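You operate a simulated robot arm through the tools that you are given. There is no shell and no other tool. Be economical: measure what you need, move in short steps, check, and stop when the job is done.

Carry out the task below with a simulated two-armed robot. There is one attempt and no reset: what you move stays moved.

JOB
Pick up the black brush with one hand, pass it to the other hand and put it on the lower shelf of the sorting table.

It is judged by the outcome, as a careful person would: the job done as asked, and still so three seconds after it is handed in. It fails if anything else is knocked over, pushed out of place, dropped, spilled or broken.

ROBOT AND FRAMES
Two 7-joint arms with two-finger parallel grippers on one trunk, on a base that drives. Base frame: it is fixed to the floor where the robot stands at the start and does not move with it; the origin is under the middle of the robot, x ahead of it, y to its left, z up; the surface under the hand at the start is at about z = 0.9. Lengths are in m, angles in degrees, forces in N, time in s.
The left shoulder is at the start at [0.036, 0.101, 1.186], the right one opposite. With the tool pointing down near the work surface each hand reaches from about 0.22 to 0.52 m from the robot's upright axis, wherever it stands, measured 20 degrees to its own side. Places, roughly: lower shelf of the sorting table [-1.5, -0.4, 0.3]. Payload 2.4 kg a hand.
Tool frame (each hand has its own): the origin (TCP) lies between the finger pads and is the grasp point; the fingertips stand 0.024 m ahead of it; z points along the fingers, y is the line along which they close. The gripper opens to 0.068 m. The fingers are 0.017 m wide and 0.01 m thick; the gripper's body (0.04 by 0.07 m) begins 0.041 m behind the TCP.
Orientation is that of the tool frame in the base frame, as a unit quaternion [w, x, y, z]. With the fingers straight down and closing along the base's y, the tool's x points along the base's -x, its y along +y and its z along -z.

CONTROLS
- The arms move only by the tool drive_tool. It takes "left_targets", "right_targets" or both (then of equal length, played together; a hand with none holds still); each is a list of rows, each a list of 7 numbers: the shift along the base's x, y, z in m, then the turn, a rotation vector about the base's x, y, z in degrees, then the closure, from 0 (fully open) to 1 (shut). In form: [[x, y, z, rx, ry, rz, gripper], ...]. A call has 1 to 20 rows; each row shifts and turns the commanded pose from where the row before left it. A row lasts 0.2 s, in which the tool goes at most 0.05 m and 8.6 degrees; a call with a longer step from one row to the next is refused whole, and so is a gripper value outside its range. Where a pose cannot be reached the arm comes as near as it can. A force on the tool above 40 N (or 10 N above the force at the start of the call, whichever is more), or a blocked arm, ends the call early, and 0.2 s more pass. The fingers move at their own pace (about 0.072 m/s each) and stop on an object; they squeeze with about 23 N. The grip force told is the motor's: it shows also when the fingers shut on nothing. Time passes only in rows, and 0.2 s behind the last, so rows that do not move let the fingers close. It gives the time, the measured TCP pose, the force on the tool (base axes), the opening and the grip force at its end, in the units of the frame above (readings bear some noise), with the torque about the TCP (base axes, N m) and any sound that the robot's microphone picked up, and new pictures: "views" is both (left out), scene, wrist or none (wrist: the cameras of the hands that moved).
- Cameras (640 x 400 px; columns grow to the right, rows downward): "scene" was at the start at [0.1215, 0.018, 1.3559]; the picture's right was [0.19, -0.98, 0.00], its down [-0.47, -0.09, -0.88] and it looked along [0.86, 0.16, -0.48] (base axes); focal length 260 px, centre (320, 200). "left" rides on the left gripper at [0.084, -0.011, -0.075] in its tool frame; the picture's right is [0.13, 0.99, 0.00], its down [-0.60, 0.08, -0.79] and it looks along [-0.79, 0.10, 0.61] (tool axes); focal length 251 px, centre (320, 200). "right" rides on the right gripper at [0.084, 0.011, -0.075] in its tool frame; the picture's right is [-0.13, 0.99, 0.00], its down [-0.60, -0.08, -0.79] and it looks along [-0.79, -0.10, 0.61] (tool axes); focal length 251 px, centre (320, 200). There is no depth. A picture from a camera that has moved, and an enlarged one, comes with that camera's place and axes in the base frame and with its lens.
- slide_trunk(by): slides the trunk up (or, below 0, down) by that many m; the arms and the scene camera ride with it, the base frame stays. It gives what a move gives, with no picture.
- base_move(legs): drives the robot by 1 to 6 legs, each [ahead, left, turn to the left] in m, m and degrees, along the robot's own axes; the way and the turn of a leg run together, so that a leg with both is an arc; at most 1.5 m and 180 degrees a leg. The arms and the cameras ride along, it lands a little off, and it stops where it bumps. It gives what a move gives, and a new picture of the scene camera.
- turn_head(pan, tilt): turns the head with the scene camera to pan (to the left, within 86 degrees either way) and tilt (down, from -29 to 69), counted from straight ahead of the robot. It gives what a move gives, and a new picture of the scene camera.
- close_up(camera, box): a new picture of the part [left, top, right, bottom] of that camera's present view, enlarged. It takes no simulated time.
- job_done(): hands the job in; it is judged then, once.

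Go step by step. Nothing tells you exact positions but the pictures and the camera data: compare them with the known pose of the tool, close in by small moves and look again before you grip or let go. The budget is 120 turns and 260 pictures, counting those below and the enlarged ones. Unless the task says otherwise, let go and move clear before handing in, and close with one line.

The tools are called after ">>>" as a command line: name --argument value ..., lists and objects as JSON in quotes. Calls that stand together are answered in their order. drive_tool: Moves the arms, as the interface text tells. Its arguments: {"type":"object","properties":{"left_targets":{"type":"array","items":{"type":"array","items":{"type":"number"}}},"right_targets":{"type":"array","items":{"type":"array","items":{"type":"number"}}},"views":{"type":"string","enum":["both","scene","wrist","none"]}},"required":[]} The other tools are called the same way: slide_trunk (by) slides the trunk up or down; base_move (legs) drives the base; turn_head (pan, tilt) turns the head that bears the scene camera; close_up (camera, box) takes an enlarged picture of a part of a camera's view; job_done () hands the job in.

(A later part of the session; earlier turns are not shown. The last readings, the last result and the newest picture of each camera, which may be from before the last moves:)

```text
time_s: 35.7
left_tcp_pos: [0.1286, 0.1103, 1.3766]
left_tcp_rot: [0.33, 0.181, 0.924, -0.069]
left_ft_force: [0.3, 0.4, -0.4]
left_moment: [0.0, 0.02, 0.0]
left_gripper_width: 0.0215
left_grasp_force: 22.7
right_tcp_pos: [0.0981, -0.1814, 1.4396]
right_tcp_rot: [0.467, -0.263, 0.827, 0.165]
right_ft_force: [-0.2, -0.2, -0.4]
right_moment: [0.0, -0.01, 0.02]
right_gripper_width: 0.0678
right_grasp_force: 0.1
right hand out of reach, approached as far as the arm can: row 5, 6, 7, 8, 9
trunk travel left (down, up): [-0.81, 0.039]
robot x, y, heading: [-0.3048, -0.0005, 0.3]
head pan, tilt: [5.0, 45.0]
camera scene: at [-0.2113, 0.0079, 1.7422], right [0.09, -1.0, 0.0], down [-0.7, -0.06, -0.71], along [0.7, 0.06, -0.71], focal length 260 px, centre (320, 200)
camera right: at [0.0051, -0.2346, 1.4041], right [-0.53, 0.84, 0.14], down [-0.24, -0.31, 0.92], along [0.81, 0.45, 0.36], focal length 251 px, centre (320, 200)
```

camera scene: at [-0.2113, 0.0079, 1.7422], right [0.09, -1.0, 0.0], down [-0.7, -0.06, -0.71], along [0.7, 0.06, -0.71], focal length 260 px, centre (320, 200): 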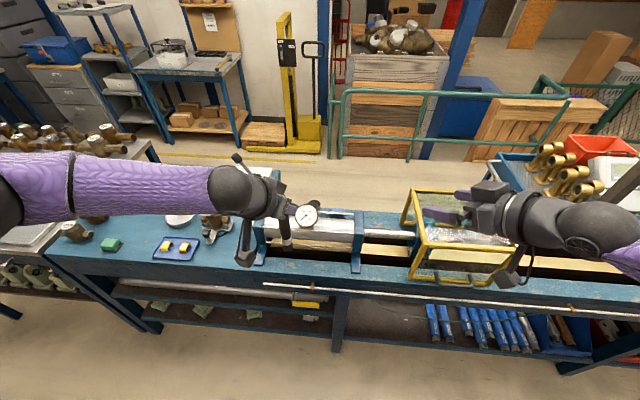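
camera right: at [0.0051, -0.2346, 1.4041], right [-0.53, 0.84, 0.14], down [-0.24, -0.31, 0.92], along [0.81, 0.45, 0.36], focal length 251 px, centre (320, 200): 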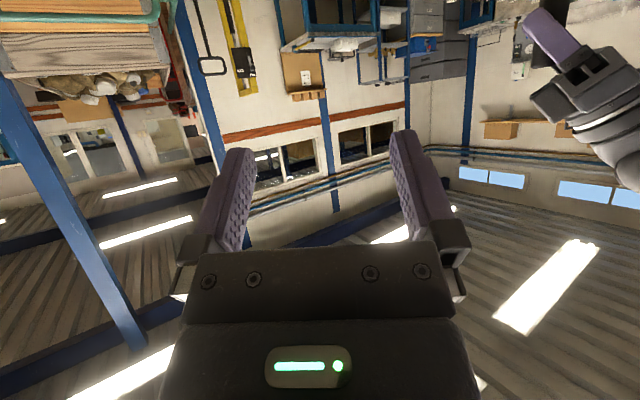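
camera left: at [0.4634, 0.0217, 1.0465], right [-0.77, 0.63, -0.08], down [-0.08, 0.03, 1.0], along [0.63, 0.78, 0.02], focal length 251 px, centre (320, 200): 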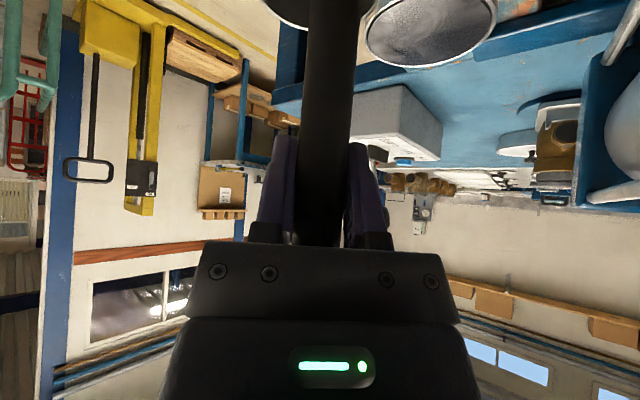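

The limit looks like the arm being folded too close in. Instead I'll move the left hand forward, down and to the centre, and tilt the brush about 31° so it lies perpendicular to the right hand's present pointing direction.

>>> drive_tool --left_targets '[[0.008, -0.02, -0.019, -4.43, 6.35, 0, 1], [0.008, -0.02, -0.019, -4.43, 6.35, 0, 1], [0.008, -0.02, -0.019, -4.43, 6.35, 0, 1], [0.008, -0.02, -0.019, -4.43, 6.35, 0, 1], [0, 0, 0, 0, 0, 0, 1]]' --right_targets '[[0.005, 0, -0.02, 0, 0, 0, 0], [0.005, 0, -0.02, 0, 0, 0, 0], [0.005, 0, -0.02, 0, 0, 0, 0], [0.005, 0, -0.02, 0, 0, 0, 0], [0, 0, 0, 0, 0, 0, 0]]' --views "both"

```text
time_s: 36.9
left_tcp_pos: [0.1575, 0.0327, 1.3005]
left_tcp_rot: [0.142, 0.109, 0.952, -0.248]
left_ft_force: [0.3, 0.2, 0.2]
left_moment: [0.03, -0.02, 0.02]
left_gripper_width: 0.0211
left_grasp_force: 23.6
right_tcp_pos: [0.1177, -0.1815, 1.3583]
right_tcp_rot: [0.469, -0.264, 0.827, 0.166]
right_ft_force: [-0.6, -0.1, 0.1]
right_moment: [0.04, -0.02, 0.0]
right_gripper_width: 0.0682
right_grasp_force: 0.1
trunk travel left (down, up): [-0.81, 0.039]
robot x, y, heading: [-0.3009, -0.0, -0.2]
head pan, tilt: [5.0, 45.0]
camera scene: at [-0.2122, 0.0085, 1.7423], right [0.09, -1.0, 0.0], down [-0.7, -0.06, -0.71], along [0.7, 0.06, -0.71], focal length 260 px, centre (320, 200)
camera right: at [0.0248, -0.2346, 1.3242], right [-0.53, 0.84, 0.14], down [-0.24, -0.31, 0.92], along [0.81, 0.45, 0.37], focal length 251 px, centre (320, 200)
camera left: at [0.0596, 0.073, 1.3402], right [0.16, 0.86, -0.48], down [0.41, 0.38, 0.82], along [0.9, -0.33, -0.3], focal length 251 px, centre (320, 200)
```

scene: 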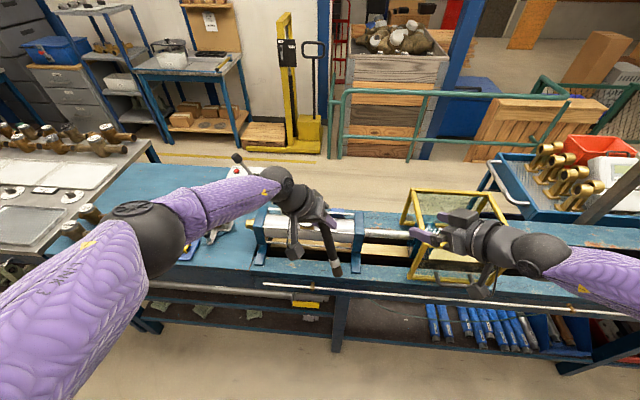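
right: 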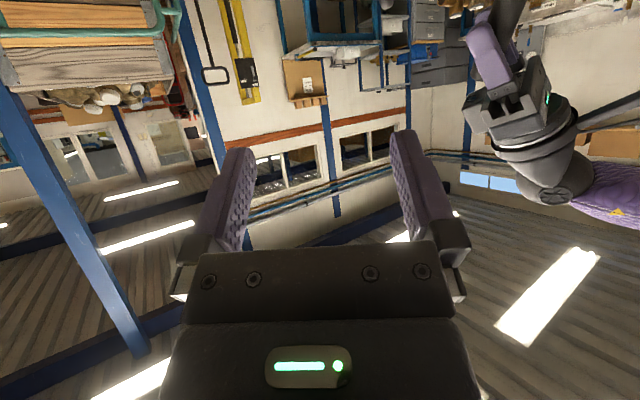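
left: 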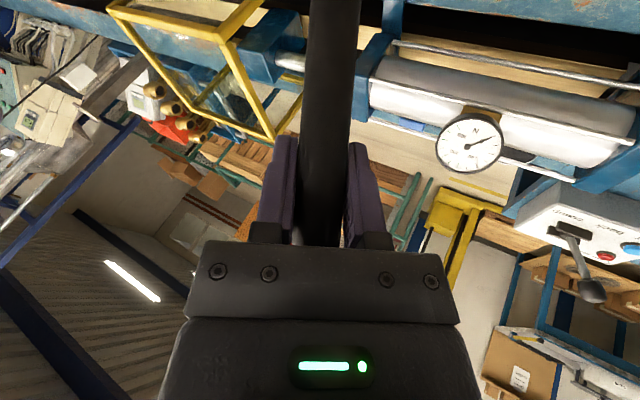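

The brush now runs along d≈(-0.42, -0.305, -0.85) from the left hand, which matches the right tool's x-axis. The right hand goes to a point 8 cm short of the grip point (0.134, 0.016, 1.254).

>>> drive_tool --right_targets '[[-0.0096, 0.039, -0.016, 0, 0, 0, 0], [-0.0096, 0.039, -0.016, 0, 0, 0, 0], [-0.0096, 0.039, -0.016, 0, 0, 0, 0], [-0.0096, 0.039, -0.016, 0, 0, 0, 0], [0, 0, 0, 0, 0, 0, 0]]' --views "both"

```text
time_s: 38.1
left_tcp_pos: [0.1581, 0.0308, 1.2992]
left_tcp_rot: [0.143, 0.11, 0.952, -0.248]
left_ft_force: [0.9, -0.2, -0.3]
left_moment: [0.02, -0.01, -0.01]
left_gripper_width: 0.0213
left_grasp_force: 22.8
right_tcp_pos: [0.0796, -0.0245, 1.2961]
right_tcp_rot: [0.468, -0.262, 0.828, 0.164]
right_ft_force: [-0.3, -0.2, 0.0]
right_moment: [-0.02, -0.02, 0.01]
right_gripper_width: 0.0679
right_grasp_force: 0.0
trunk travel left (down, up): [-0.81, 0.039]
robot x, y, heading: [-0.3048, -0.002, 0.2]
head pan, tilt: [5.0, 45.0]
camera scene: at [-0.2108, 0.0066, 1.7422], right [0.09, -1.0, 0.0], down [-0.7, -0.06, -0.71], along [0.7, 0.06, -0.71], focal length 260 px, centre (320, 200)
camera right: at [-0.0132, -0.0786, 1.2619], right [-0.53, 0.84, 0.14], down [-0.24, -0.31, 0.92], along [0.81, 0.45, 0.36], focal length 251 px, centre (320, 200)
```

scene: 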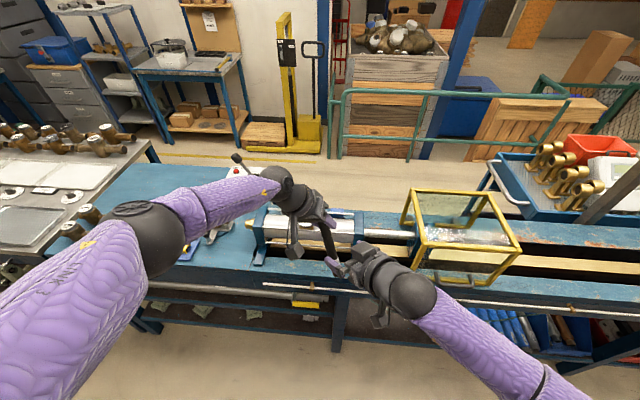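
right: 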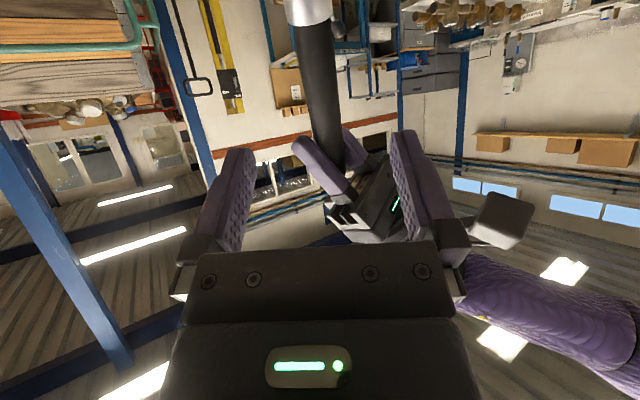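

The handle is centred between the open right fingers. I'll advance most of the way along the tool axis.

>>> drive_tool --right_targets '[[0.0206, 0.0157, -0.0152, 0, 0, 0, 0], [0.0206, 0.0157, -0.0152, 0, 0, 0, 0], [0, 0, 0, 0, 0, 0, 0]]' --views "both"

>>> close_up --camera "scene" --box '[240, 150, 440, 275]'

```text
time_s: 38.9
left_tcp_pos: [0.1587, 0.0317, 1.3]
left_tcp_rot: [0.143, 0.11, 0.952, -0.248]
left_ft_force: [0.5, -0.5, -0.6]
left_moment: [-0.01, -0.02, -0.03]
left_gripper_width: 0.0212
left_grasp_force: 23.2
right_tcp_pos: [0.1218, 0.0072, 1.2652]
right_tcp_rot: [0.468, -0.264, 0.827, 0.166]
right_ft_force: [0.0, 0.2, -0.2]
right_moment: [-0.03, 0.0, 0.01]
right_gripper_width: 0.0682
right_grasp_force: 0.1
trunk travel left (down, up): [-0.81, 0.039]
robot x, y, heading: [-0.304, -0.0031, 0.3]
head pan, tilt: [5.0, 45.0]
camera scene: at [-0.2118, 0.0075, 1.7422], right [0.09, -1.0, 0.0], down [-0.7, -0.06, -0.71], along [0.7, 0.06, -0.71], focal length 260 px, centre (320, 200)
camera right: at [0.0281, -0.0462, 1.2307], right [-0.53, 0.84, 0.14], down [-0.24, -0.31, 0.92], along [0.81, 0.45, 0.37], focal length 251 px, centre (320, 200)
```

scene: 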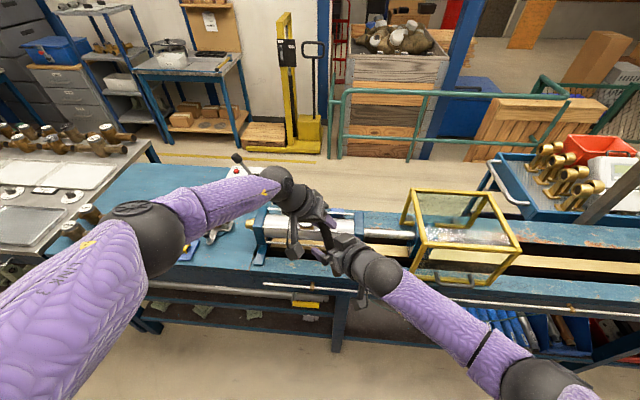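
right: 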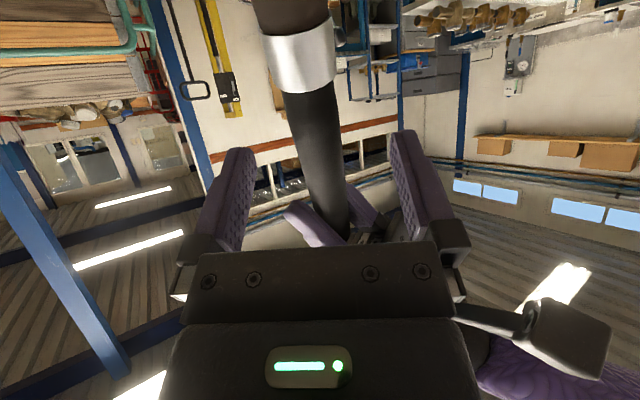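

```text
3.20 times, centred on (340, 212) of scene
camera zoom: at [-0.2118, 0.0075, 1.7422], right [0.09, -1.0, 0.0], down [-0.7, -0.06, -0.71], along [0.7, 0.06, -0.71], focal length 832 px, centre (256, 160)
```

zoom: 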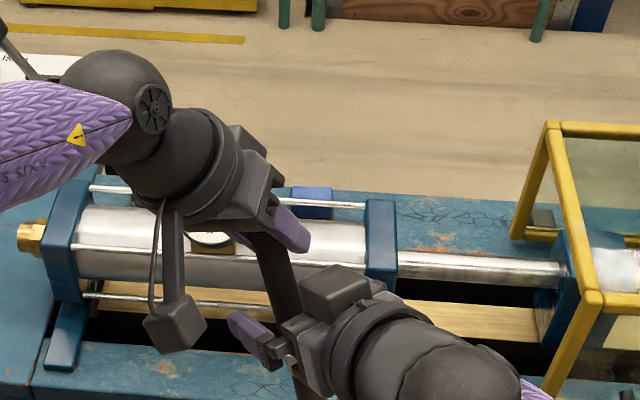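

The handle is aligned and centred, and the ferrule is clear of the fingers. I'll advance the last 18 mm and close the right hand while the left still holds.

>>> drive_tool --right_targets '[[0.0124, 0.0094, -0.0091, 0, 0, 0, 0], [0, 0, 0, 0, 0, 0, 0], [0, 0, 0, 0, 0, 0, 0.3], [0, 0, 0, 0, 0, 0, 0.5], [0, 0, 0, 0, 0, 0, 0.6], [0, 0, 0, 0, 0, 0, 0.7], [0, 0, 0, 0, 0, 0, 1], [0, 0, 0, 0, 0, 0, 1]]' --views "both"

```text
time_s: 40.7
left_tcp_pos: [0.1589, 0.0321, 1.3001]
left_tcp_rot: [0.144, 0.11, 0.952, -0.248]
left_ft_force: [4.9, -3.7, -2.0]
left_moment: [0.07, 0.0, 0.02]
left_gripper_width: 0.0213
left_grasp_force: 22.5
right_tcp_pos: [0.1337, 0.0163, 1.2556]
right_tcp_rot: [0.468, -0.264, 0.827, 0.166]
right_ft_force: [-5.7, 4.4, 1.0]
right_moment: [-0.26, -0.25, 0.19]
right_gripper_width: 0.0206
right_grasp_force: 23.1
trunk travel left (down, up): [-0.81, 0.039]
robot x, y, heading: [-0.305, -0.0008, 0.3]
head pan, tilt: [5.0, 45.0]
camera scene: at [-0.2113, 0.0079, 1.7422], right [0.09, -1.0, 0.0], down [-0.7, -0.06, -0.71], along [0.7, 0.06, -0.71], focal length 260 px, centre (320, 200)
camera right: at [0.0398, -0.0373, 1.2211], right [-0.53, 0.84, 0.14], down [-0.24, -0.31, 0.92], along [0.81, 0.46, 0.37], focal length 251 px, centre (320, 200)
```

scene: 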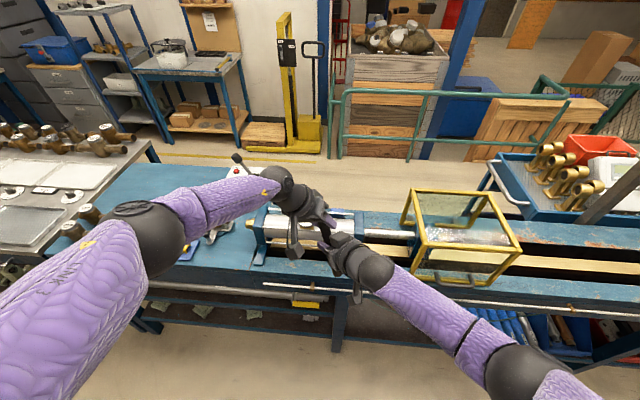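
right: 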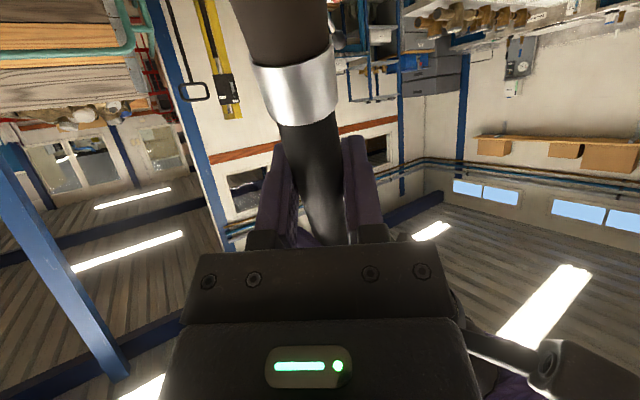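

Both hands hold the brush. Now I'll open the left hand and back it off along its own axis.

>>> drive_tool --left_targets '[[0, 0, 0, 0, 0, 0, 0.5], [0, 0, 0, 0, 0, 0, 0], [0, 0, 0, 0, 0, 0, 0], [-0.004, 0.01, 0.017, 0, 0, 0, 0], [-0.0065, 0.015, 0.025, 0, 0, 0, 0], [-0.0065, 0.015, 0.025, 0, 0, 0, 0], [0, 0, 0, 0, 0, 0, 0]]' --right_targets '[[0, 0, 0, 0, 0, 0, 1], [0, 0, 0, 0, 0, 0, 1], [0, 0, 0, 0, 0, 0, 1], [0, 0, 0, 0, 0, 0, 1], [0, 0, 0, 0, 0, 0, 1], [0, 0, 0, 0, 0, 0, 1], [0, 0, 0, 0, 0, 0, 1]]' --views "both"

```text
time_s: 42.3
left_tcp_pos: [0.1414, 0.0713, 1.368]
left_tcp_rot: [0.143, 0.109, 0.952, -0.249]
left_ft_force: [-0.1, 0.6, -0.3]
left_moment: [0.01, 0.01, -0.02]
left_gripper_width: 0.0683
left_grasp_force: 0.1
right_tcp_pos: [0.1341, 0.0155, 1.2558]
right_tcp_rot: [0.467, -0.263, 0.828, 0.165]
right_ft_force: [0.1, 0.5, -0.4]
right_moment: [0.05, 0.02, 0.05]
right_gripper_width: 0.0207
right_grasp_force: 23.0
trunk travel left (down, up): [-0.81, 0.039]
robot x, y, heading: [-0.3051, -0.004, 0.2]
head pan, tilt: [5.0, 45.0]
camera scene: at [-0.211, 0.0075, 1.7422], right [0.09, -1.0, 0.0], down [-0.7, -0.06, -0.71], along [0.7, 0.06, -0.71], focal length 260 px, centre (320, 200)
camera right: at [0.0401, -0.0379, 1.221], right [-0.53, 0.84, 0.14], down [-0.24, -0.31, 0.92], along [0.81, 0.45, 0.36], focal length 251 px, centre (320, 200)
camera left: at [0.044, 0.1119, 1.4086], right [0.16, 0.86, -0.48], down [0.41, 0.38, 0.83], along [0.9, -0.33, -0.3], focal length 251 px, centre (320, 200)
```

scene: 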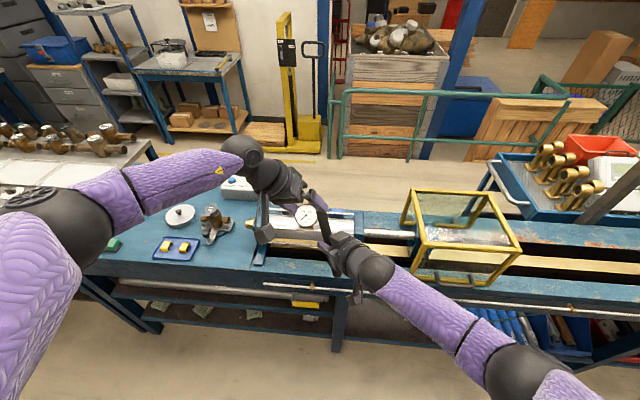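
right: 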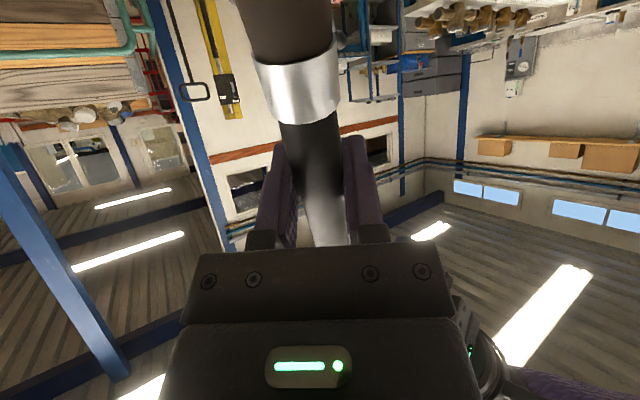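
left: 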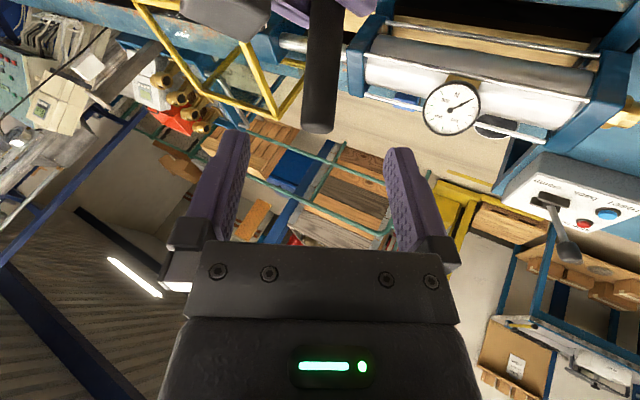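

The handover worked: the right hand holds the brush alone. I'll tuck the left hand aside, back off a little and turn around in stages.

>>> drive_tool --left_targets '[[-0.005, 0.03, 0.01, 0, 0, 0, 0], [-0.005, 0.03, 0.01, 0, 0, 0, 0], [-0.005, 0.03, 0.01, 0, 0, 0, 0], [-0.005, 0.03, 0.01, 0, 0, 0, 0], [0, 0, 0, 0, 0, 0, 0]]' --views "none"

>>> base_move --legs '[[-0.15, 0, 0], [0, 0, -90]]'

>>> turn_head --pan -75 --tilt 40

```text
time_s: 43.5
left_tcp_pos: [0.1247, 0.1802, 1.4036]
left_tcp_rot: [0.142, 0.109, 0.952, -0.248]
left_ft_force: [-1.1, -0.3, 0.7]
left_moment: [0.0, 0.0, -0.02]
left_gripper_width: 0.0681
left_grasp_force: 0.1
left hand out of reach, approached as far as the arm can: row 4
right_tcp_pos: [0.1329, 0.015, 1.2569]
right_tcp_rot: [0.468, -0.263, 0.827, 0.166]
right_ft_force: [-0.1, -0.7, -0.6]
right_moment: [0.01, -0.01, -0.01]
right_gripper_width: 0.0209
right_grasp_force: 22.9
trunk travel left (down, up): [-0.81, 0.039]
robot x, y, heading: [-0.3038, 0.0032, 0.1]
head pan, tilt: [5.0, 45.0]
```

```text
time_s: 48.7
left_tcp_pos: [-0.2712, -0.4297, 1.4037]
left_tcp_rot: [-0.073, 0.75, 0.597, -0.277]
left_ft_force: [-0.2, 0.4, 0.2]
left_moment: [-0.01, 0.01, 0.0]
left_gripper_width: 0.0681
left_grasp_force: 0.1
right_tcp_pos: [-0.4367, -0.4367, 1.2562]
right_tcp_rot: [0.447, 0.399, 0.771, -0.214]
right_ft_force: [0.7, -0.1, -0.8]
right_moment: [0.01, 0.03, -0.03]
right_gripper_width: 0.0208
right_grasp_force: 22.5
trunk travel left (down, up): [-0.81, 0.039]
robot x, y, heading: [-0.4465, -0.0029, -90.0]
head pan, tilt: [5.0, 45.0]
camera scene: at [-0.445, -0.0913, 1.7422], right [-1.0, -0.09, 0.0], down [-0.06, 0.7, -0.71], along [0.06, -0.7, -0.71], focal length 260 px, centre (320, 200)
```

scene: 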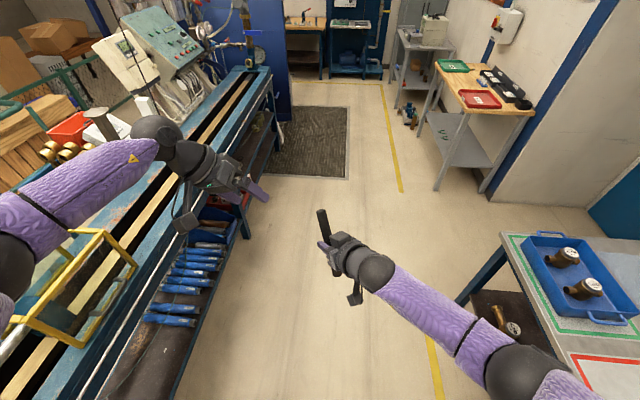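

```text
time_s: 50.3
left_tcp_pos: [-0.2723, -0.4295, 1.4039]
left_tcp_rot: [-0.074, 0.75, 0.597, -0.276]
left_ft_force: [-0.6, -0.3, 0.7]
left_moment: [-0.02, -0.03, 0.02]
left_gripper_width: 0.0682
left_grasp_force: 0.1
right_tcp_pos: [-0.4371, -0.4378, 1.2559]
right_tcp_rot: [0.447, 0.4, 0.771, -0.214]
right_ft_force: [0.0, 0.1, -0.4]
right_moment: [-0.02, -0.03, -0.01]
right_gripper_width: 0.0206
right_grasp_force: 23.1
trunk travel left (down, up): [-0.81, 0.039]
robot x, y, heading: [-0.4558, 0.0007, -89.9]
head pan, tilt: [-75.0, 40.0]
camera scene: at [-0.5343, -0.0325, 1.7495], right [-0.26, 0.97, 0.0], down [0.62, 0.17, -0.77], along [-0.74, -0.2, -0.64], focal length 260 px, centre (320, 200)
```

scene: 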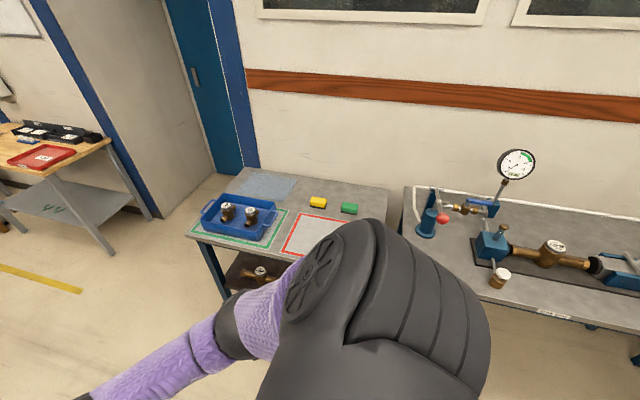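

The sorting table spans about x -1.17…-1.77 and y -0.83…0.02, with some brass parts on its lower shelf. I'll turn to face it and line up.

>>> base_move --legs '[[0, 0, -90], [0, 0.4, 0]]'

>>> turn_head --pan 0 --tilt 45

```text
time_s: 56.6
left_tcp_pos: [-0.8701, -0.5951, 1.4032]
left_tcp_rot: [-0.246, 0.953, -0.102, -0.146]
left_ft_force: [0.2, 0.5, -0.1]
left_moment: [0.01, 0.01, 0.0]
left_gripper_width: 0.0681
left_grasp_force: 0.1
right_tcp_pos: [-0.8809, -0.4299, 1.2559]
right_tcp_rot: [0.168, 0.826, 0.269, -0.466]
right_ft_force: [-0.1, -0.9, 0.1]
right_moment: [-0.02, 0.0, -0.01]
right_gripper_width: 0.0206
right_grasp_force: 22.5
trunk travel left (down, up): [-0.81, 0.039]
robot x, y, heading: [-0.4419, -0.409, -178.8]
head pan, tilt: [-75.0, 40.0]
camera scene: at [-0.4783, -0.3258, 1.7495], right [0.96, 0.28, 0.0], down [0.18, -0.62, -0.77], along [-0.21, 0.74, -0.64], focal length 260 px, centre (320, 200)
```

scene: 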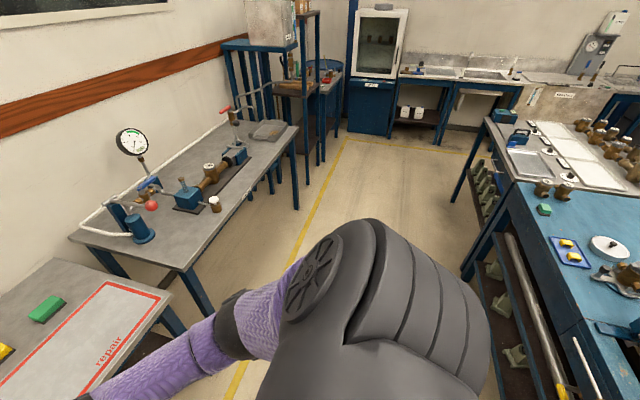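

```text
time_s: 58.0
left_tcp_pos: [-0.8698, -0.5963, 1.4036]
left_tcp_rot: [-0.247, 0.953, -0.102, -0.145]
left_ft_force: [0.4, 0.2, 0.6]
left_moment: [-0.01, 0.01, -0.03]
left_gripper_width: 0.068
left_grasp_force: 0.0
right_tcp_pos: [-0.8819, -0.4302, 1.2553]
right_tcp_rot: [0.169, 0.826, 0.27, -0.466]
right_ft_force: [0.1, -0.2, 1.3]
right_moment: [0.0, -0.01, -0.01]
right_gripper_width: 0.0211
right_grasp_force: 22.6
trunk travel left (down, up): [-0.81, 0.039]
robot x, y, heading: [-0.4456, -0.4095, -178.9]
head pan, tilt: [0.0, 45.0]
camera scene: at [-0.5362, -0.4083, 1.7422], right [-0.02, 1.0, 0.0], down [0.71, 0.01, -0.71], along [-0.71, -0.01, -0.71], focal length 260 px, centre (320, 200)
```

scene: 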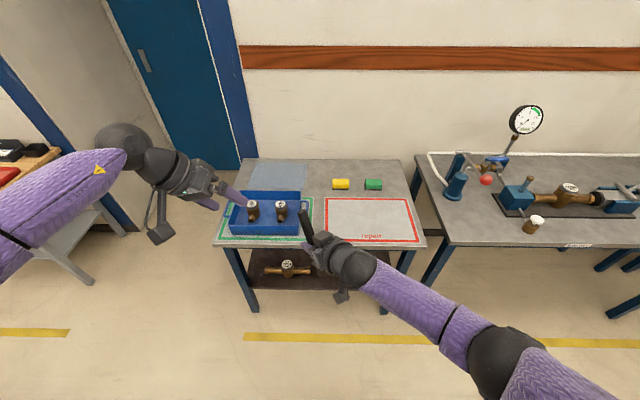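

I'm facing the table. The free shelf area is at about x≈-1.35, y≈-0.3, with the brass part at y≈-0.6. Before lowering, I'll reorient the right hand in free space: point it straight ahead, then roll it so the brush becomes horizontal.

>>> drive_tool --right_targets '[[0, 0.012, 0, 0, 0, -7.2, 1], [0, 0.012, 0, 0, 0, -7.2, 1], [0, 0.012, 0, 0, 0, -7.2, 1], [0, 0.012, 0, 0, 0, -7.2, 1], [0, 0.012, 0, 0, 0, -7.2, 1], [0, 0, 0, 0, 0, 0, 1]]' --views "none"

```text
time_s: 59.4
left_tcp_pos: [-0.8696, -0.5954, 1.4029]
left_tcp_rot: [-0.247, 0.953, -0.102, -0.146]
left_ft_force: [-0.1, 0.5, -0.2]
left_moment: [-0.02, 0.02, 0.0]
left_gripper_width: 0.0679
left_grasp_force: 0.0
right_tcp_pos: [-0.9027, -0.2658, 1.1951]
right_tcp_rot: [0.063, 0.867, 0.061, -0.491]
right_ft_force: [-0.1, 0.0, 0.8]
right_moment: [0.03, -0.02, 0.01]
right_gripper_width: 0.0205
right_grasp_force: 22.7
right hand out of reach, approached as far as the arm can: row 1, 2, 3, 4, 5
trunk travel left (down, up): [-0.81, 0.039]
robot x, y, heading: [-0.4471, -0.4066, -179.1]
head pan, tilt: [0.0, 45.0]
```

>>> drive_tool --right_targets '[[0, 0, 0, 6.27, 1.27, 3.83, 1], [0, 0, 0, 6.27, 1.27, 3.83, 1], [0, 0, 0, 6.27, 1.27, 3.83, 1], [0, 0, 0, 6.27, 1.27, 3.83, 1], [0, 0, 0, 0, 0, 0, 1]]' --views "scene"

```text
time_s: 60.6
left_tcp_pos: [-0.8704, -0.5948, 1.4044]
left_tcp_rot: [-0.247, 0.953, -0.101, -0.145]
left_ft_force: [-0.4, 0.5, -0.7]
left_moment: [-0.01, 0.0, 0.02]
left_gripper_width: 0.0681
left_grasp_force: 0.0
right_tcp_pos: [-0.9286, -0.2423, 1.1816]
right_tcp_rot: [-0.056, 0.829, 0.254, -0.496]
right_ft_force: [0.1, 0.1, -0.5]
right_moment: [-0.06, -0.02, -0.03]
right_gripper_width: 0.0208
right_grasp_force: 22.8
right hand out of reach, approached as far as the arm can: row 1, 2, 3
trunk travel left (down, up): [-0.81, 0.039]
robot x, y, heading: [-0.4436, -0.4057, -179.0]
head pan, tilt: [0.0, 45.0]
camera scene: at [-0.536, -0.4076, 1.7422], right [-0.02, 1.0, 0.0], down [0.71, 0.01, -0.71], along [-0.71, -0.01, -0.71], focal length 260 px, centre (320, 200)
```

scene: 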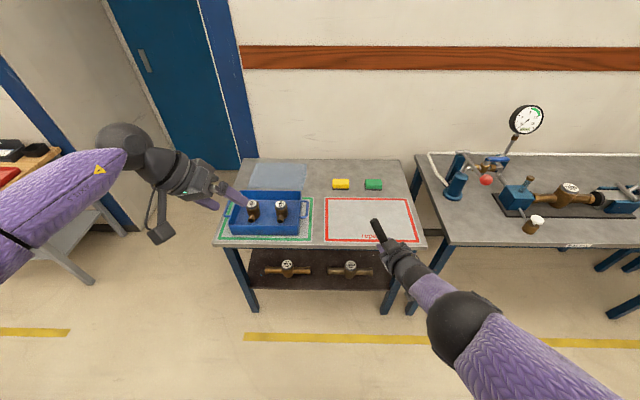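

The shelf holds two brass parts, at y≈-0.6 and y≈-0.24, so the free gap is around y≈-0.42. The roll is working, so I'll continue to bring the brush horizontal.

>>> drive_tool --right_targets '[[0, 0, 0, 6.4, 1.2, 3.77, 1], [0, 0, 0, 6.4, 1.2, 3.77, 1], [0, 0, 0, 6.4, 1.2, 3.77, 1], [0, 0, 0, 6.4, 1.2, 3.77, 1], [0, 0, 0, 6.4, 1.2, 3.77, 1], [0, 0, 0, 6.4, 1.2, 3.77, 1], [0, 0, 0, 6.4, 1.2, 3.77, 1], [0, 0, 0, 0, 0, 0, 1]]' --views "both"

```text
time_s: 62.4
left_tcp_pos: [-0.8702, -0.594, 1.4038]
left_tcp_rot: [-0.246, 0.953, -0.101, -0.146]
left_ft_force: [0.2, 0.7, 0.1]
left_moment: [0.01, 0.01, -0.01]
left_gripper_width: 0.0679
left_grasp_force: 0.1
right_tcp_pos: [-1.0056, -0.2804, 1.2783]
right_tcp_rot: [-0.257, 0.649, 0.573, -0.429]
right_ft_force: [-0.3, 0.2, -0.2]
right_moment: [0.03, 0.04, -0.01]
right_gripper_width: 0.0209
right_grasp_force: 22.6
right hand out of reach, approached as far as the arm can: row 1, 2, 3, 4, 5, 6, 7
trunk travel left (down, up): [-0.81, 0.039]
robot x, y, heading: [-0.4458, -0.4059, -179.1]
head pan, tilt: [0.0, 45.0]
camera scene: at [-0.5363, -0.408, 1.7422], right [-0.02, 1.0, 0.0], down [0.71, 0.01, -0.71], along [-0.71, -0.01, -0.71], focal length 260 px, centre (320, 200)
camera right: at [-0.9376, -0.189, 1.2836], right [0.52, -0.33, -0.78], down [0.65, -0.44, 0.62], along [-0.55, -0.83, -0.01], focal length 251 px, centre (320, 200)
```

scene: 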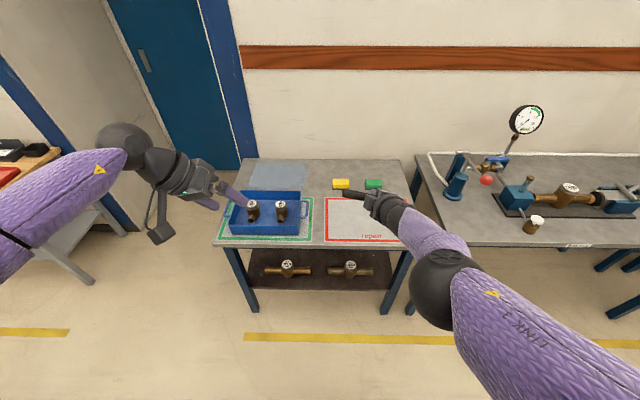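
right: 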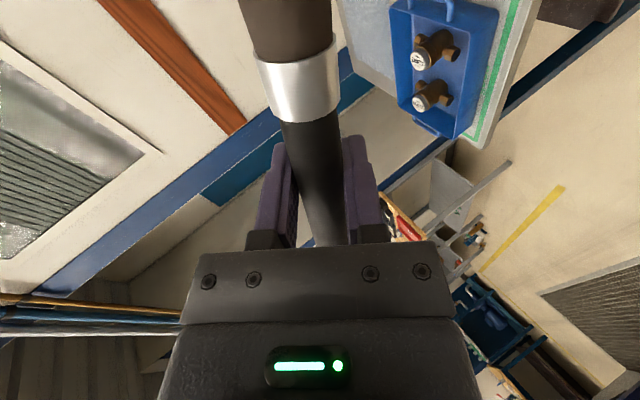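

The brush is nearly lateral and horizontal in the right hand. I'll retract the left hand, back off slightly for clearance and lower the trunk.

>>> drive_tool --left_targets '[[0.03, -0.01, 0, 0, 0, 0, 0], [0.03, -0.01, 0, 0, 0, 0, 0], [0.03, -0.01, 0, 0, 0, 0, 0], [0.03, -0.01, 0, 0, 0, 0, 0], [0, 0, 0, 0, 0, 0, 0]]' --views "none"

>>> base_move --legs '[[-0.1, 0, 0]]'

>>> slide_trunk --by -0.5

>>> turn_head --pan 0 --tilt 40

```text
time_s: 63.6
left_tcp_pos: [-0.7508, -0.6334, 1.4034]
left_tcp_rot: [-0.247, 0.953, -0.102, -0.144]
left_ft_force: [-0.7, -0.2, -0.7]
left_moment: [-0.02, -0.01, 0.0]
left_gripper_width: 0.068
left_grasp_force: 0.0
right_tcp_pos: [-1.0078, -0.2803, 1.2778]
right_tcp_rot: [-0.256, 0.65, 0.573, -0.428]
right_ft_force: [0.5, -0.5, -0.1]
right_moment: [0.0, 0.0, 0.0]
right_gripper_width: 0.0208
right_grasp_force: 23.4
trunk travel left (down, up): [-0.81, 0.039]
robot x, y, heading: [-0.4433, -0.4079, -179.1]
head pan, tilt: [0.0, 45.0]
```

```text
time_s: 64.8
left_tcp_pos: [-0.6516, -0.6325, 1.4018]
left_tcp_rot: [-0.247, 0.953, -0.103, -0.145]
left_ft_force: [0.8, 0.1, 0.2]
left_moment: [0.01, -0.01, 0.02]
left_gripper_width: 0.068
left_grasp_force: 0.0
right_tcp_pos: [-0.9047, -0.2788, 1.2776]
right_tcp_rot: [-0.256, 0.65, 0.573, -0.428]
right_ft_force: [0.9, -0.3, -0.6]
right_moment: [0.02, -0.02, -0.01]
right_gripper_width: 0.0211
right_grasp_force: 23.7
trunk travel left (down, up): [-0.81, 0.039]
robot x, y, heading: [-0.3463, -0.4037, -178.8]
head pan, tilt: [0.0, 45.0]
camera scene: at [-0.436, -0.4066, 1.7423], right [-0.02, 1.0, 0.0], down [0.71, 0.01, -0.71], along [-0.71, -0.01, -0.71], focal length 260 px, centre (320, 200)
```

scene: 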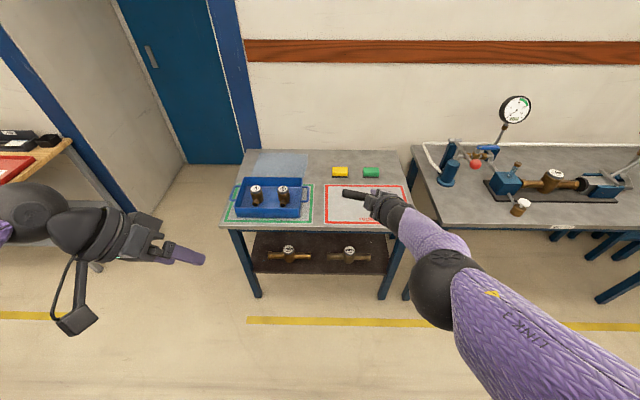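

```text
refused: -0.5 is not a number from -0.4 to 0.4
```

```text
time_s: 65.5
left_tcp_pos: [-0.6519, -0.6325, 1.4032]
left_tcp_rot: [-0.247, 0.953, -0.101, -0.145]
left_ft_force: [0.2, -0.4, -0.5]
left_moment: [0.03, 0.01, -0.04]
left_gripper_width: 0.0678
left_grasp_force: 0.0
right_tcp_pos: [-0.9055, -0.279, 1.2782]
right_tcp_rot: [-0.258, 0.65, 0.572, -0.428]
right_ft_force: [-0.6, 0.1, -0.8]
right_moment: [-0.01, -0.03, -0.05]
right_gripper_width: 0.0209
right_grasp_force: 22.9
trunk travel left (down, up): [-0.81, 0.039]
robot x, y, heading: [-0.3414, -0.4071, -178.9]
head pan, tilt: [0.0, 40.0]
camera scene: at [-0.4401, -0.4067, 1.7495], right [-0.02, 1.0, 0.0], down [0.64, 0.01, -0.77], along [-0.77, -0.01, -0.64], focal length 260 px, centre (320, 200)
```

scene: 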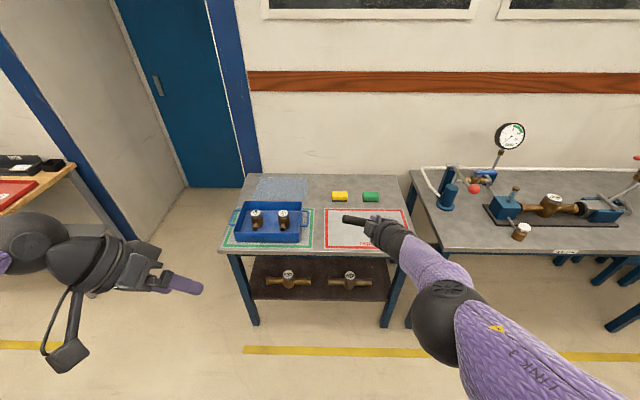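

Lowering the trunk in two steps.

>>> slide_trunk --by -0.4

>>> slide_trunk --by -0.36

>>> turn_head --pan 0 --tilt 30

```text
time_s: 69.3
left_tcp_pos: [-0.6512, -0.6327, 1.0027]
left_tcp_rot: [-0.247, 0.953, -0.101, -0.145]
left_ft_force: [-0.5, 0.2, -0.1]
left_moment: [0.03, 0.01, 0.01]
left_gripper_width: 0.0683
left_grasp_force: 0.1
right_tcp_pos: [-0.9004, -0.2785, 0.8456]
right_tcp_rot: [-0.24, 0.662, 0.581, -0.409]
right_ft_force: [-0.3, -0.2, -0.7]
right_moment: [-0.03, 0.02, -0.02]
right_gripper_width: 0.021
right_grasp_force: 22.4
trunk travel left (down, up): [-0.41, 0.44]
robot x, y, heading: [-0.3425, -0.4074, -179.0]
head pan, tilt: [0.0, 40.0]
```

```text
time_s: 72.8
left_tcp_pos: [-0.6504, -0.633, 0.6421]
left_tcp_rot: [-0.247, 0.953, -0.101, -0.145]
left_ft_force: [-0.1, 0.6, 0.4]
left_moment: [-0.01, 0.03, 0.01]
left_gripper_width: 0.0677
left_grasp_force: 0.1
right_tcp_pos: [-0.8515, -0.2775, 0.3546]
right_tcp_rot: [-0.161, 0.711, 0.608, -0.313]
right_ft_force: [0.6, 0.0, 0.6]
right_moment: [0.0, -0.04, 0.02]
right_gripper_width: 0.0206
right_grasp_force: 23.1
trunk travel left (down, up): [-0.05, 0.8]
robot x, y, heading: [-0.346, -0.4073, -178.9]
head pan, tilt: [0.0, 40.0]
```

```text
time_s: 73.5
left_tcp_pos: [-0.651, -0.6321, 0.642]
left_tcp_rot: [-0.247, 0.953, -0.102, -0.144]
left_ft_force: [-0.5, -0.1, -1.1]
left_moment: [0.02, 0.0, 0.01]
left_gripper_width: 0.0681
left_grasp_force: 0.0
right_tcp_pos: [-0.8519, -0.2769, 0.3526]
right_tcp_rot: [-0.16, 0.711, 0.609, -0.313]
right_ft_force: [0.1, 0.6, 0.2]
right_moment: [0.0, 0.02, -0.03]
right_gripper_width: 0.0211
right_grasp_force: 23.1
trunk travel left (down, up): [-0.05, 0.8]
robot x, y, heading: [-0.3423, -0.4045, -179.0]
head pan, tilt: [0.0, 30.0]
camera scene: at [-0.5554, -0.4087, 0.9965], right [-0.02, 1.0, 0.0], down [0.5, 0.01, -0.87], along [-0.87, -0.02, -0.5], focal length 260 px, centre (320, 200)
```

scene: 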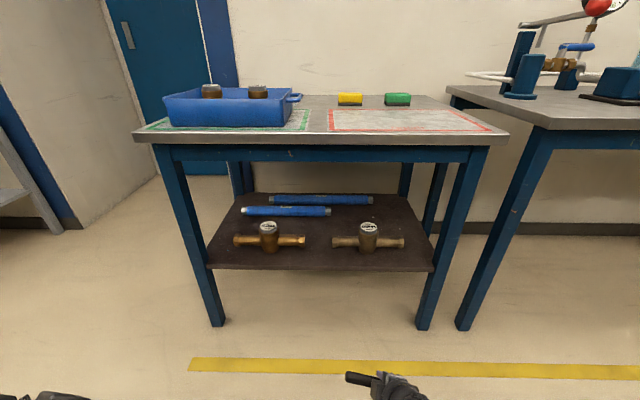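

I can see the shelf clearly (z≈0.29, front edge x≈-1.265): two brass tees, two blue tubes at the back, and a free strip in front of the tees. I'll raise the right hand a bit, retract the left further and then check the geometry.

>>> drive_tool --right_targets '[[0, 0, 0.03, 0, 0, 0, 1], [0, 0, 0.03, 0, 0, 0, 1], [0, 0, 0.02, 0, 0, 0, 1], [0, 0, 0, 0, 0, 0, 1]]' --left_targets '[[0.02, 0, 0.02, 0, 0, 0, 0], [0.02, 0, 0.02, 0, 0, 0, 0], [0.02, 0, 0.02, 0, 0, 0, 0], [0, 0, 0, 0, 0, 0, 0]]' --views "none"

>>> turn_head --pan -15 --tilt 55

```text
time_s: 74.5
left_tcp_pos: [-0.5966, -0.6409, 0.7024]
left_tcp_rot: [-0.247, 0.953, -0.101, -0.144]
left_ft_force: [-0.4, -0.1, -0.4]
left_moment: [-0.01, 0.0, 0.01]
left_gripper_width: 0.0681
left_grasp_force: 0.1
left hand out of reach, approached as far as the arm can: row 3
right_tcp_pos: [-0.8908, -0.2801, 0.3898]
right_tcp_rot: [-0.161, 0.711, 0.609, -0.313]
right_ft_force: [-0.3, 0.0, -0.4]
right_moment: [0.0, -0.01, -0.02]
right_gripper_width: 0.0207
right_grasp_force: 22.9
right hand out of reach, approached as far as the arm can: row 1, 2, 3
trunk travel left (down, up): [-0.05, 0.8]
robot x, y, heading: [-0.3475, -0.4038, -179.0]
head pan, tilt: [0.0, 30.0]
```

```text
time_s: 75.4
left_tcp_pos: [-0.5965, -0.6408, 0.7027]
left_tcp_rot: [-0.246, 0.953, -0.101, -0.145]
left_ft_force: [-0.3, -0.2, -0.1]
left_moment: [0.02, 0.02, 0.0]
left_gripper_width: 0.0679
left_grasp_force: 0.1
right_tcp_pos: [-0.8901, -0.2819, 0.3906]
right_tcp_rot: [-0.16, 0.711, 0.609, -0.313]
right_ft_force: [-0.1, -0.6, -0.1]
right_moment: [0.0, -0.06, -0.02]
right_gripper_width: 0.0209
right_grasp_force: 22.4
trunk travel left (down, up): [-0.05, 0.8]
robot x, y, heading: [-0.3461, -0.4061, -179.0]
head pan, tilt: [-15.0, 55.0]
camera scene: at [-0.535, -0.3897, 0.9606], right [0.24, 0.97, 0.0], down [0.79, -0.2, -0.57], along [-0.56, 0.14, -0.82], focal length 260 px, centre (320, 200)
```

scene: 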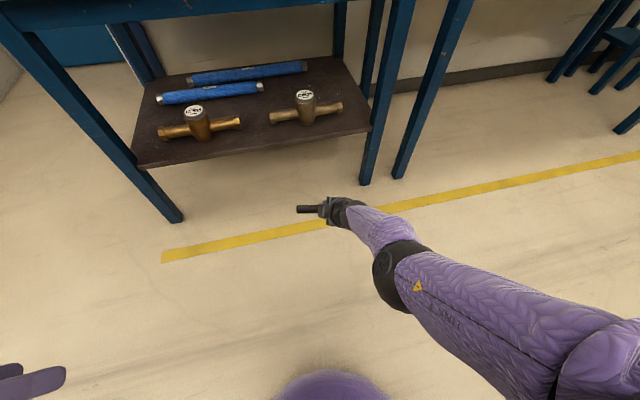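

The right arm is stretched forward-down, which suits reaching under the table top. I'll drive left and part of the way forward, then verify.

>>> base_move --legs '[[0, 0.147, 0], [0.25, 0, 0]]'

```text
time_s: 78.2
left_tcp_pos: [-0.8453, -0.7955, 0.7029]
left_tcp_rot: [-0.247, 0.953, -0.098, -0.146]
left_ft_force: [-0.1, -0.7, 0.9]
left_moment: [0.01, 0.01, 0.0]
left_gripper_width: 0.068
left_grasp_force: 0.0
right_tcp_pos: [-1.1422, -0.4359, 0.3898]
right_tcp_rot: [-0.159, 0.709, 0.611, -0.314]
right_ft_force: [-0.7, -0.4, -0.3]
right_moment: [0.0, -0.03, -0.01]
right_gripper_width: 0.0209
right_grasp_force: 22.7
trunk travel left (down, up): [-0.05, 0.8]
robot x, y, heading: [-0.5967, -0.5548, -178.5]
head pan, tilt: [-15.0, 55.0]
camera scene: at [-0.7854, -0.5424, 0.9606], right [0.23, 0.97, 0.0], down [0.8, -0.19, -0.57], along [-0.56, 0.13, -0.82], focal length 260 px, centre (320, 200)
```

scene: 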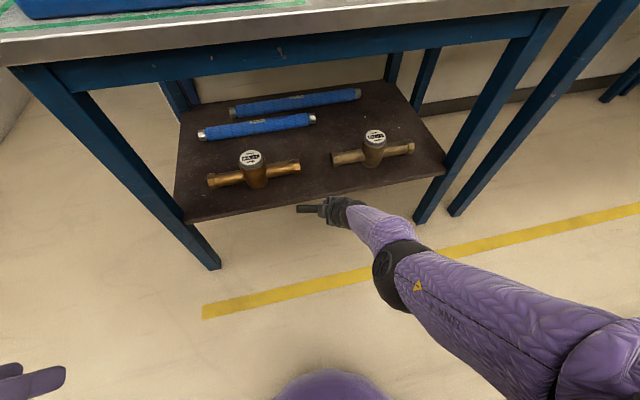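

Clearances match. I'll drive the remaining 0.168 m forward at this height, with the brush about 6 cm above the shelf.

>>> base_move --legs '[[0.168, 0, 0]]'

>>> close_up --camera "right" --box '[0, 0, 640, 400]'

>>> close_up --camera "scene" --box '[220, 120, 460, 270]'

```text
time_s: 79.6
left_tcp_pos: [-1.0128, -0.7986, 0.703]
left_tcp_rot: [-0.246, 0.953, -0.097, -0.145]
left_ft_force: [0.2, 0.0, -0.1]
left_moment: [-0.03, -0.03, 0.04]
left_gripper_width: 0.0679
left_grasp_force: 0.1
right_tcp_pos: [-1.3101, -0.4429, 0.3902]
right_tcp_rot: [-0.159, 0.708, 0.612, -0.314]
right_ft_force: [-0.3, -0.3, 0.0]
right_moment: [0.02, 0.01, 0.02]
right_gripper_width: 0.0205
right_grasp_force: 22.8
trunk travel left (down, up): [-0.05, 0.8]
robot x, y, heading: [-0.7614, -0.5612, -178.5]
head pan, tilt: [-15.0, 55.0]
camera scene: at [-0.9543, -0.5471, 0.9605], right [0.23, 0.97, 0.0], down [0.8, -0.19, -0.57], along [-0.56, 0.13, -0.82], focal length 260 px, centre (320, 200)
```

scene: 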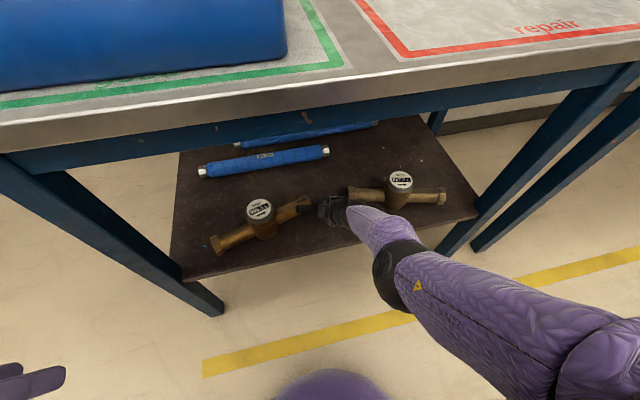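

```text
1.00 times, centred on (320, 200) of right (not enlarged: the box is as wide or as high as the picture)
camera zoom: at [-1.2494, -0.3503, 0.4177], right [0.75, -0.32, -0.57], down [0.41, -0.44, 0.8], along [-0.51, -0.84, -0.2], focal length 251 px, centre (320, 200)
```

zoom: 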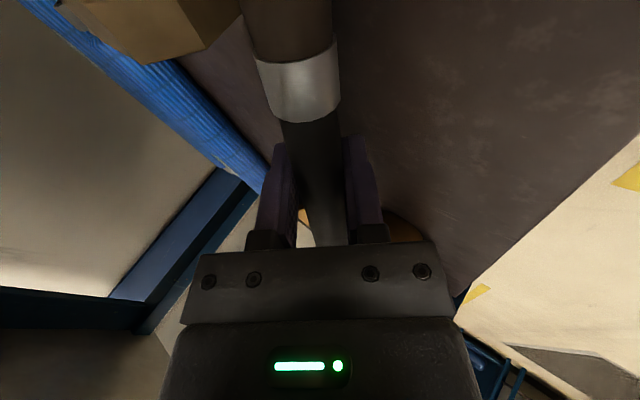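

```text
2.67 times, centred on (340, 195) of scene
camera zoom: at [-0.9543, -0.5471, 0.9605], right [0.23, 0.97, 0.0], down [0.8, -0.19, -0.57], along [-0.56, 0.13, -0.82], focal length 694 px, centre (267, 213)
```

zoom: 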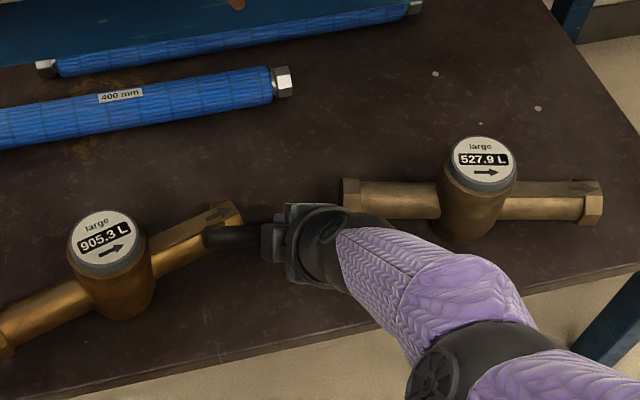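

The two brass tees look rotated: the brush ends must have touched their inner ends, so they are taller and nearer than I estimated. I'll back out right away along the same path and look.

>>> base_move --legs '[[-0.168, 0, 0]]'

>>> close_up --camera "scene" --box '[160, 70, 480, 270]'

```text
time_s: 81.1
left_tcp_pos: [-0.8426, -0.7942, 0.7026]
left_tcp_rot: [-0.246, 0.953, -0.097, -0.146]
left_ft_force: [-0.2, -0.3, -0.6]
left_moment: [0.03, -0.01, -0.01]
left_gripper_width: 0.068
left_grasp_force: 0.2
right_tcp_pos: [-1.1399, -0.4376, 0.3898]
right_tcp_rot: [-0.159, 0.708, 0.612, -0.313]
right_ft_force: [-0.1, -0.3, -0.4]
right_moment: [-0.02, -0.01, 0.0]
right_gripper_width: 0.0208
right_grasp_force: 23.1
trunk travel left (down, up): [-0.05, 0.8]
robot x, y, heading: [-0.5919, -0.5582, -178.5]
head pan, tilt: [-15.0, 55.0]
camera scene: at [-0.7837, -0.5425, 0.9605], right [0.23, 0.97, 0.0], down [0.8, -0.19, -0.57], along [-0.56, 0.13, -0.82], focal length 260 px, centre (320, 200)
```

scene: 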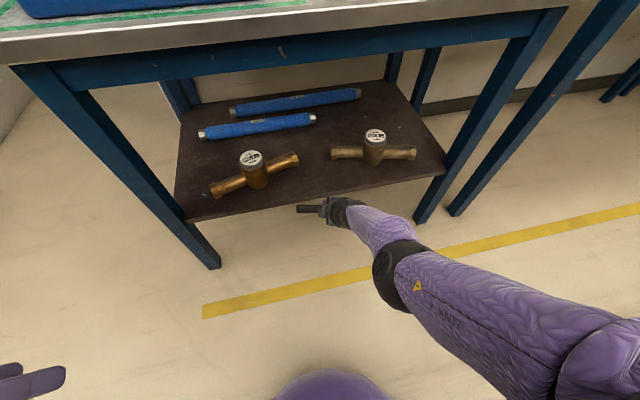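

```text
2.00 times, centred on (320, 170) of scene
camera zoom: at [-0.7837, -0.5425, 0.9605], right [0.23, 0.97, 0.0], down [0.8, -0.19, -0.57], along [-0.56, 0.13, -0.82], focal length 520 px, centre (320, 260)
```

zoom: 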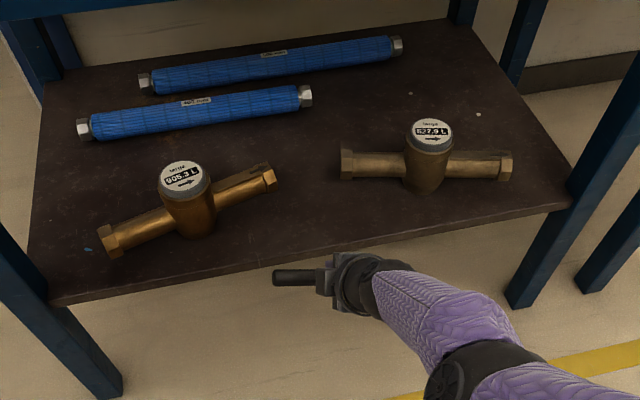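

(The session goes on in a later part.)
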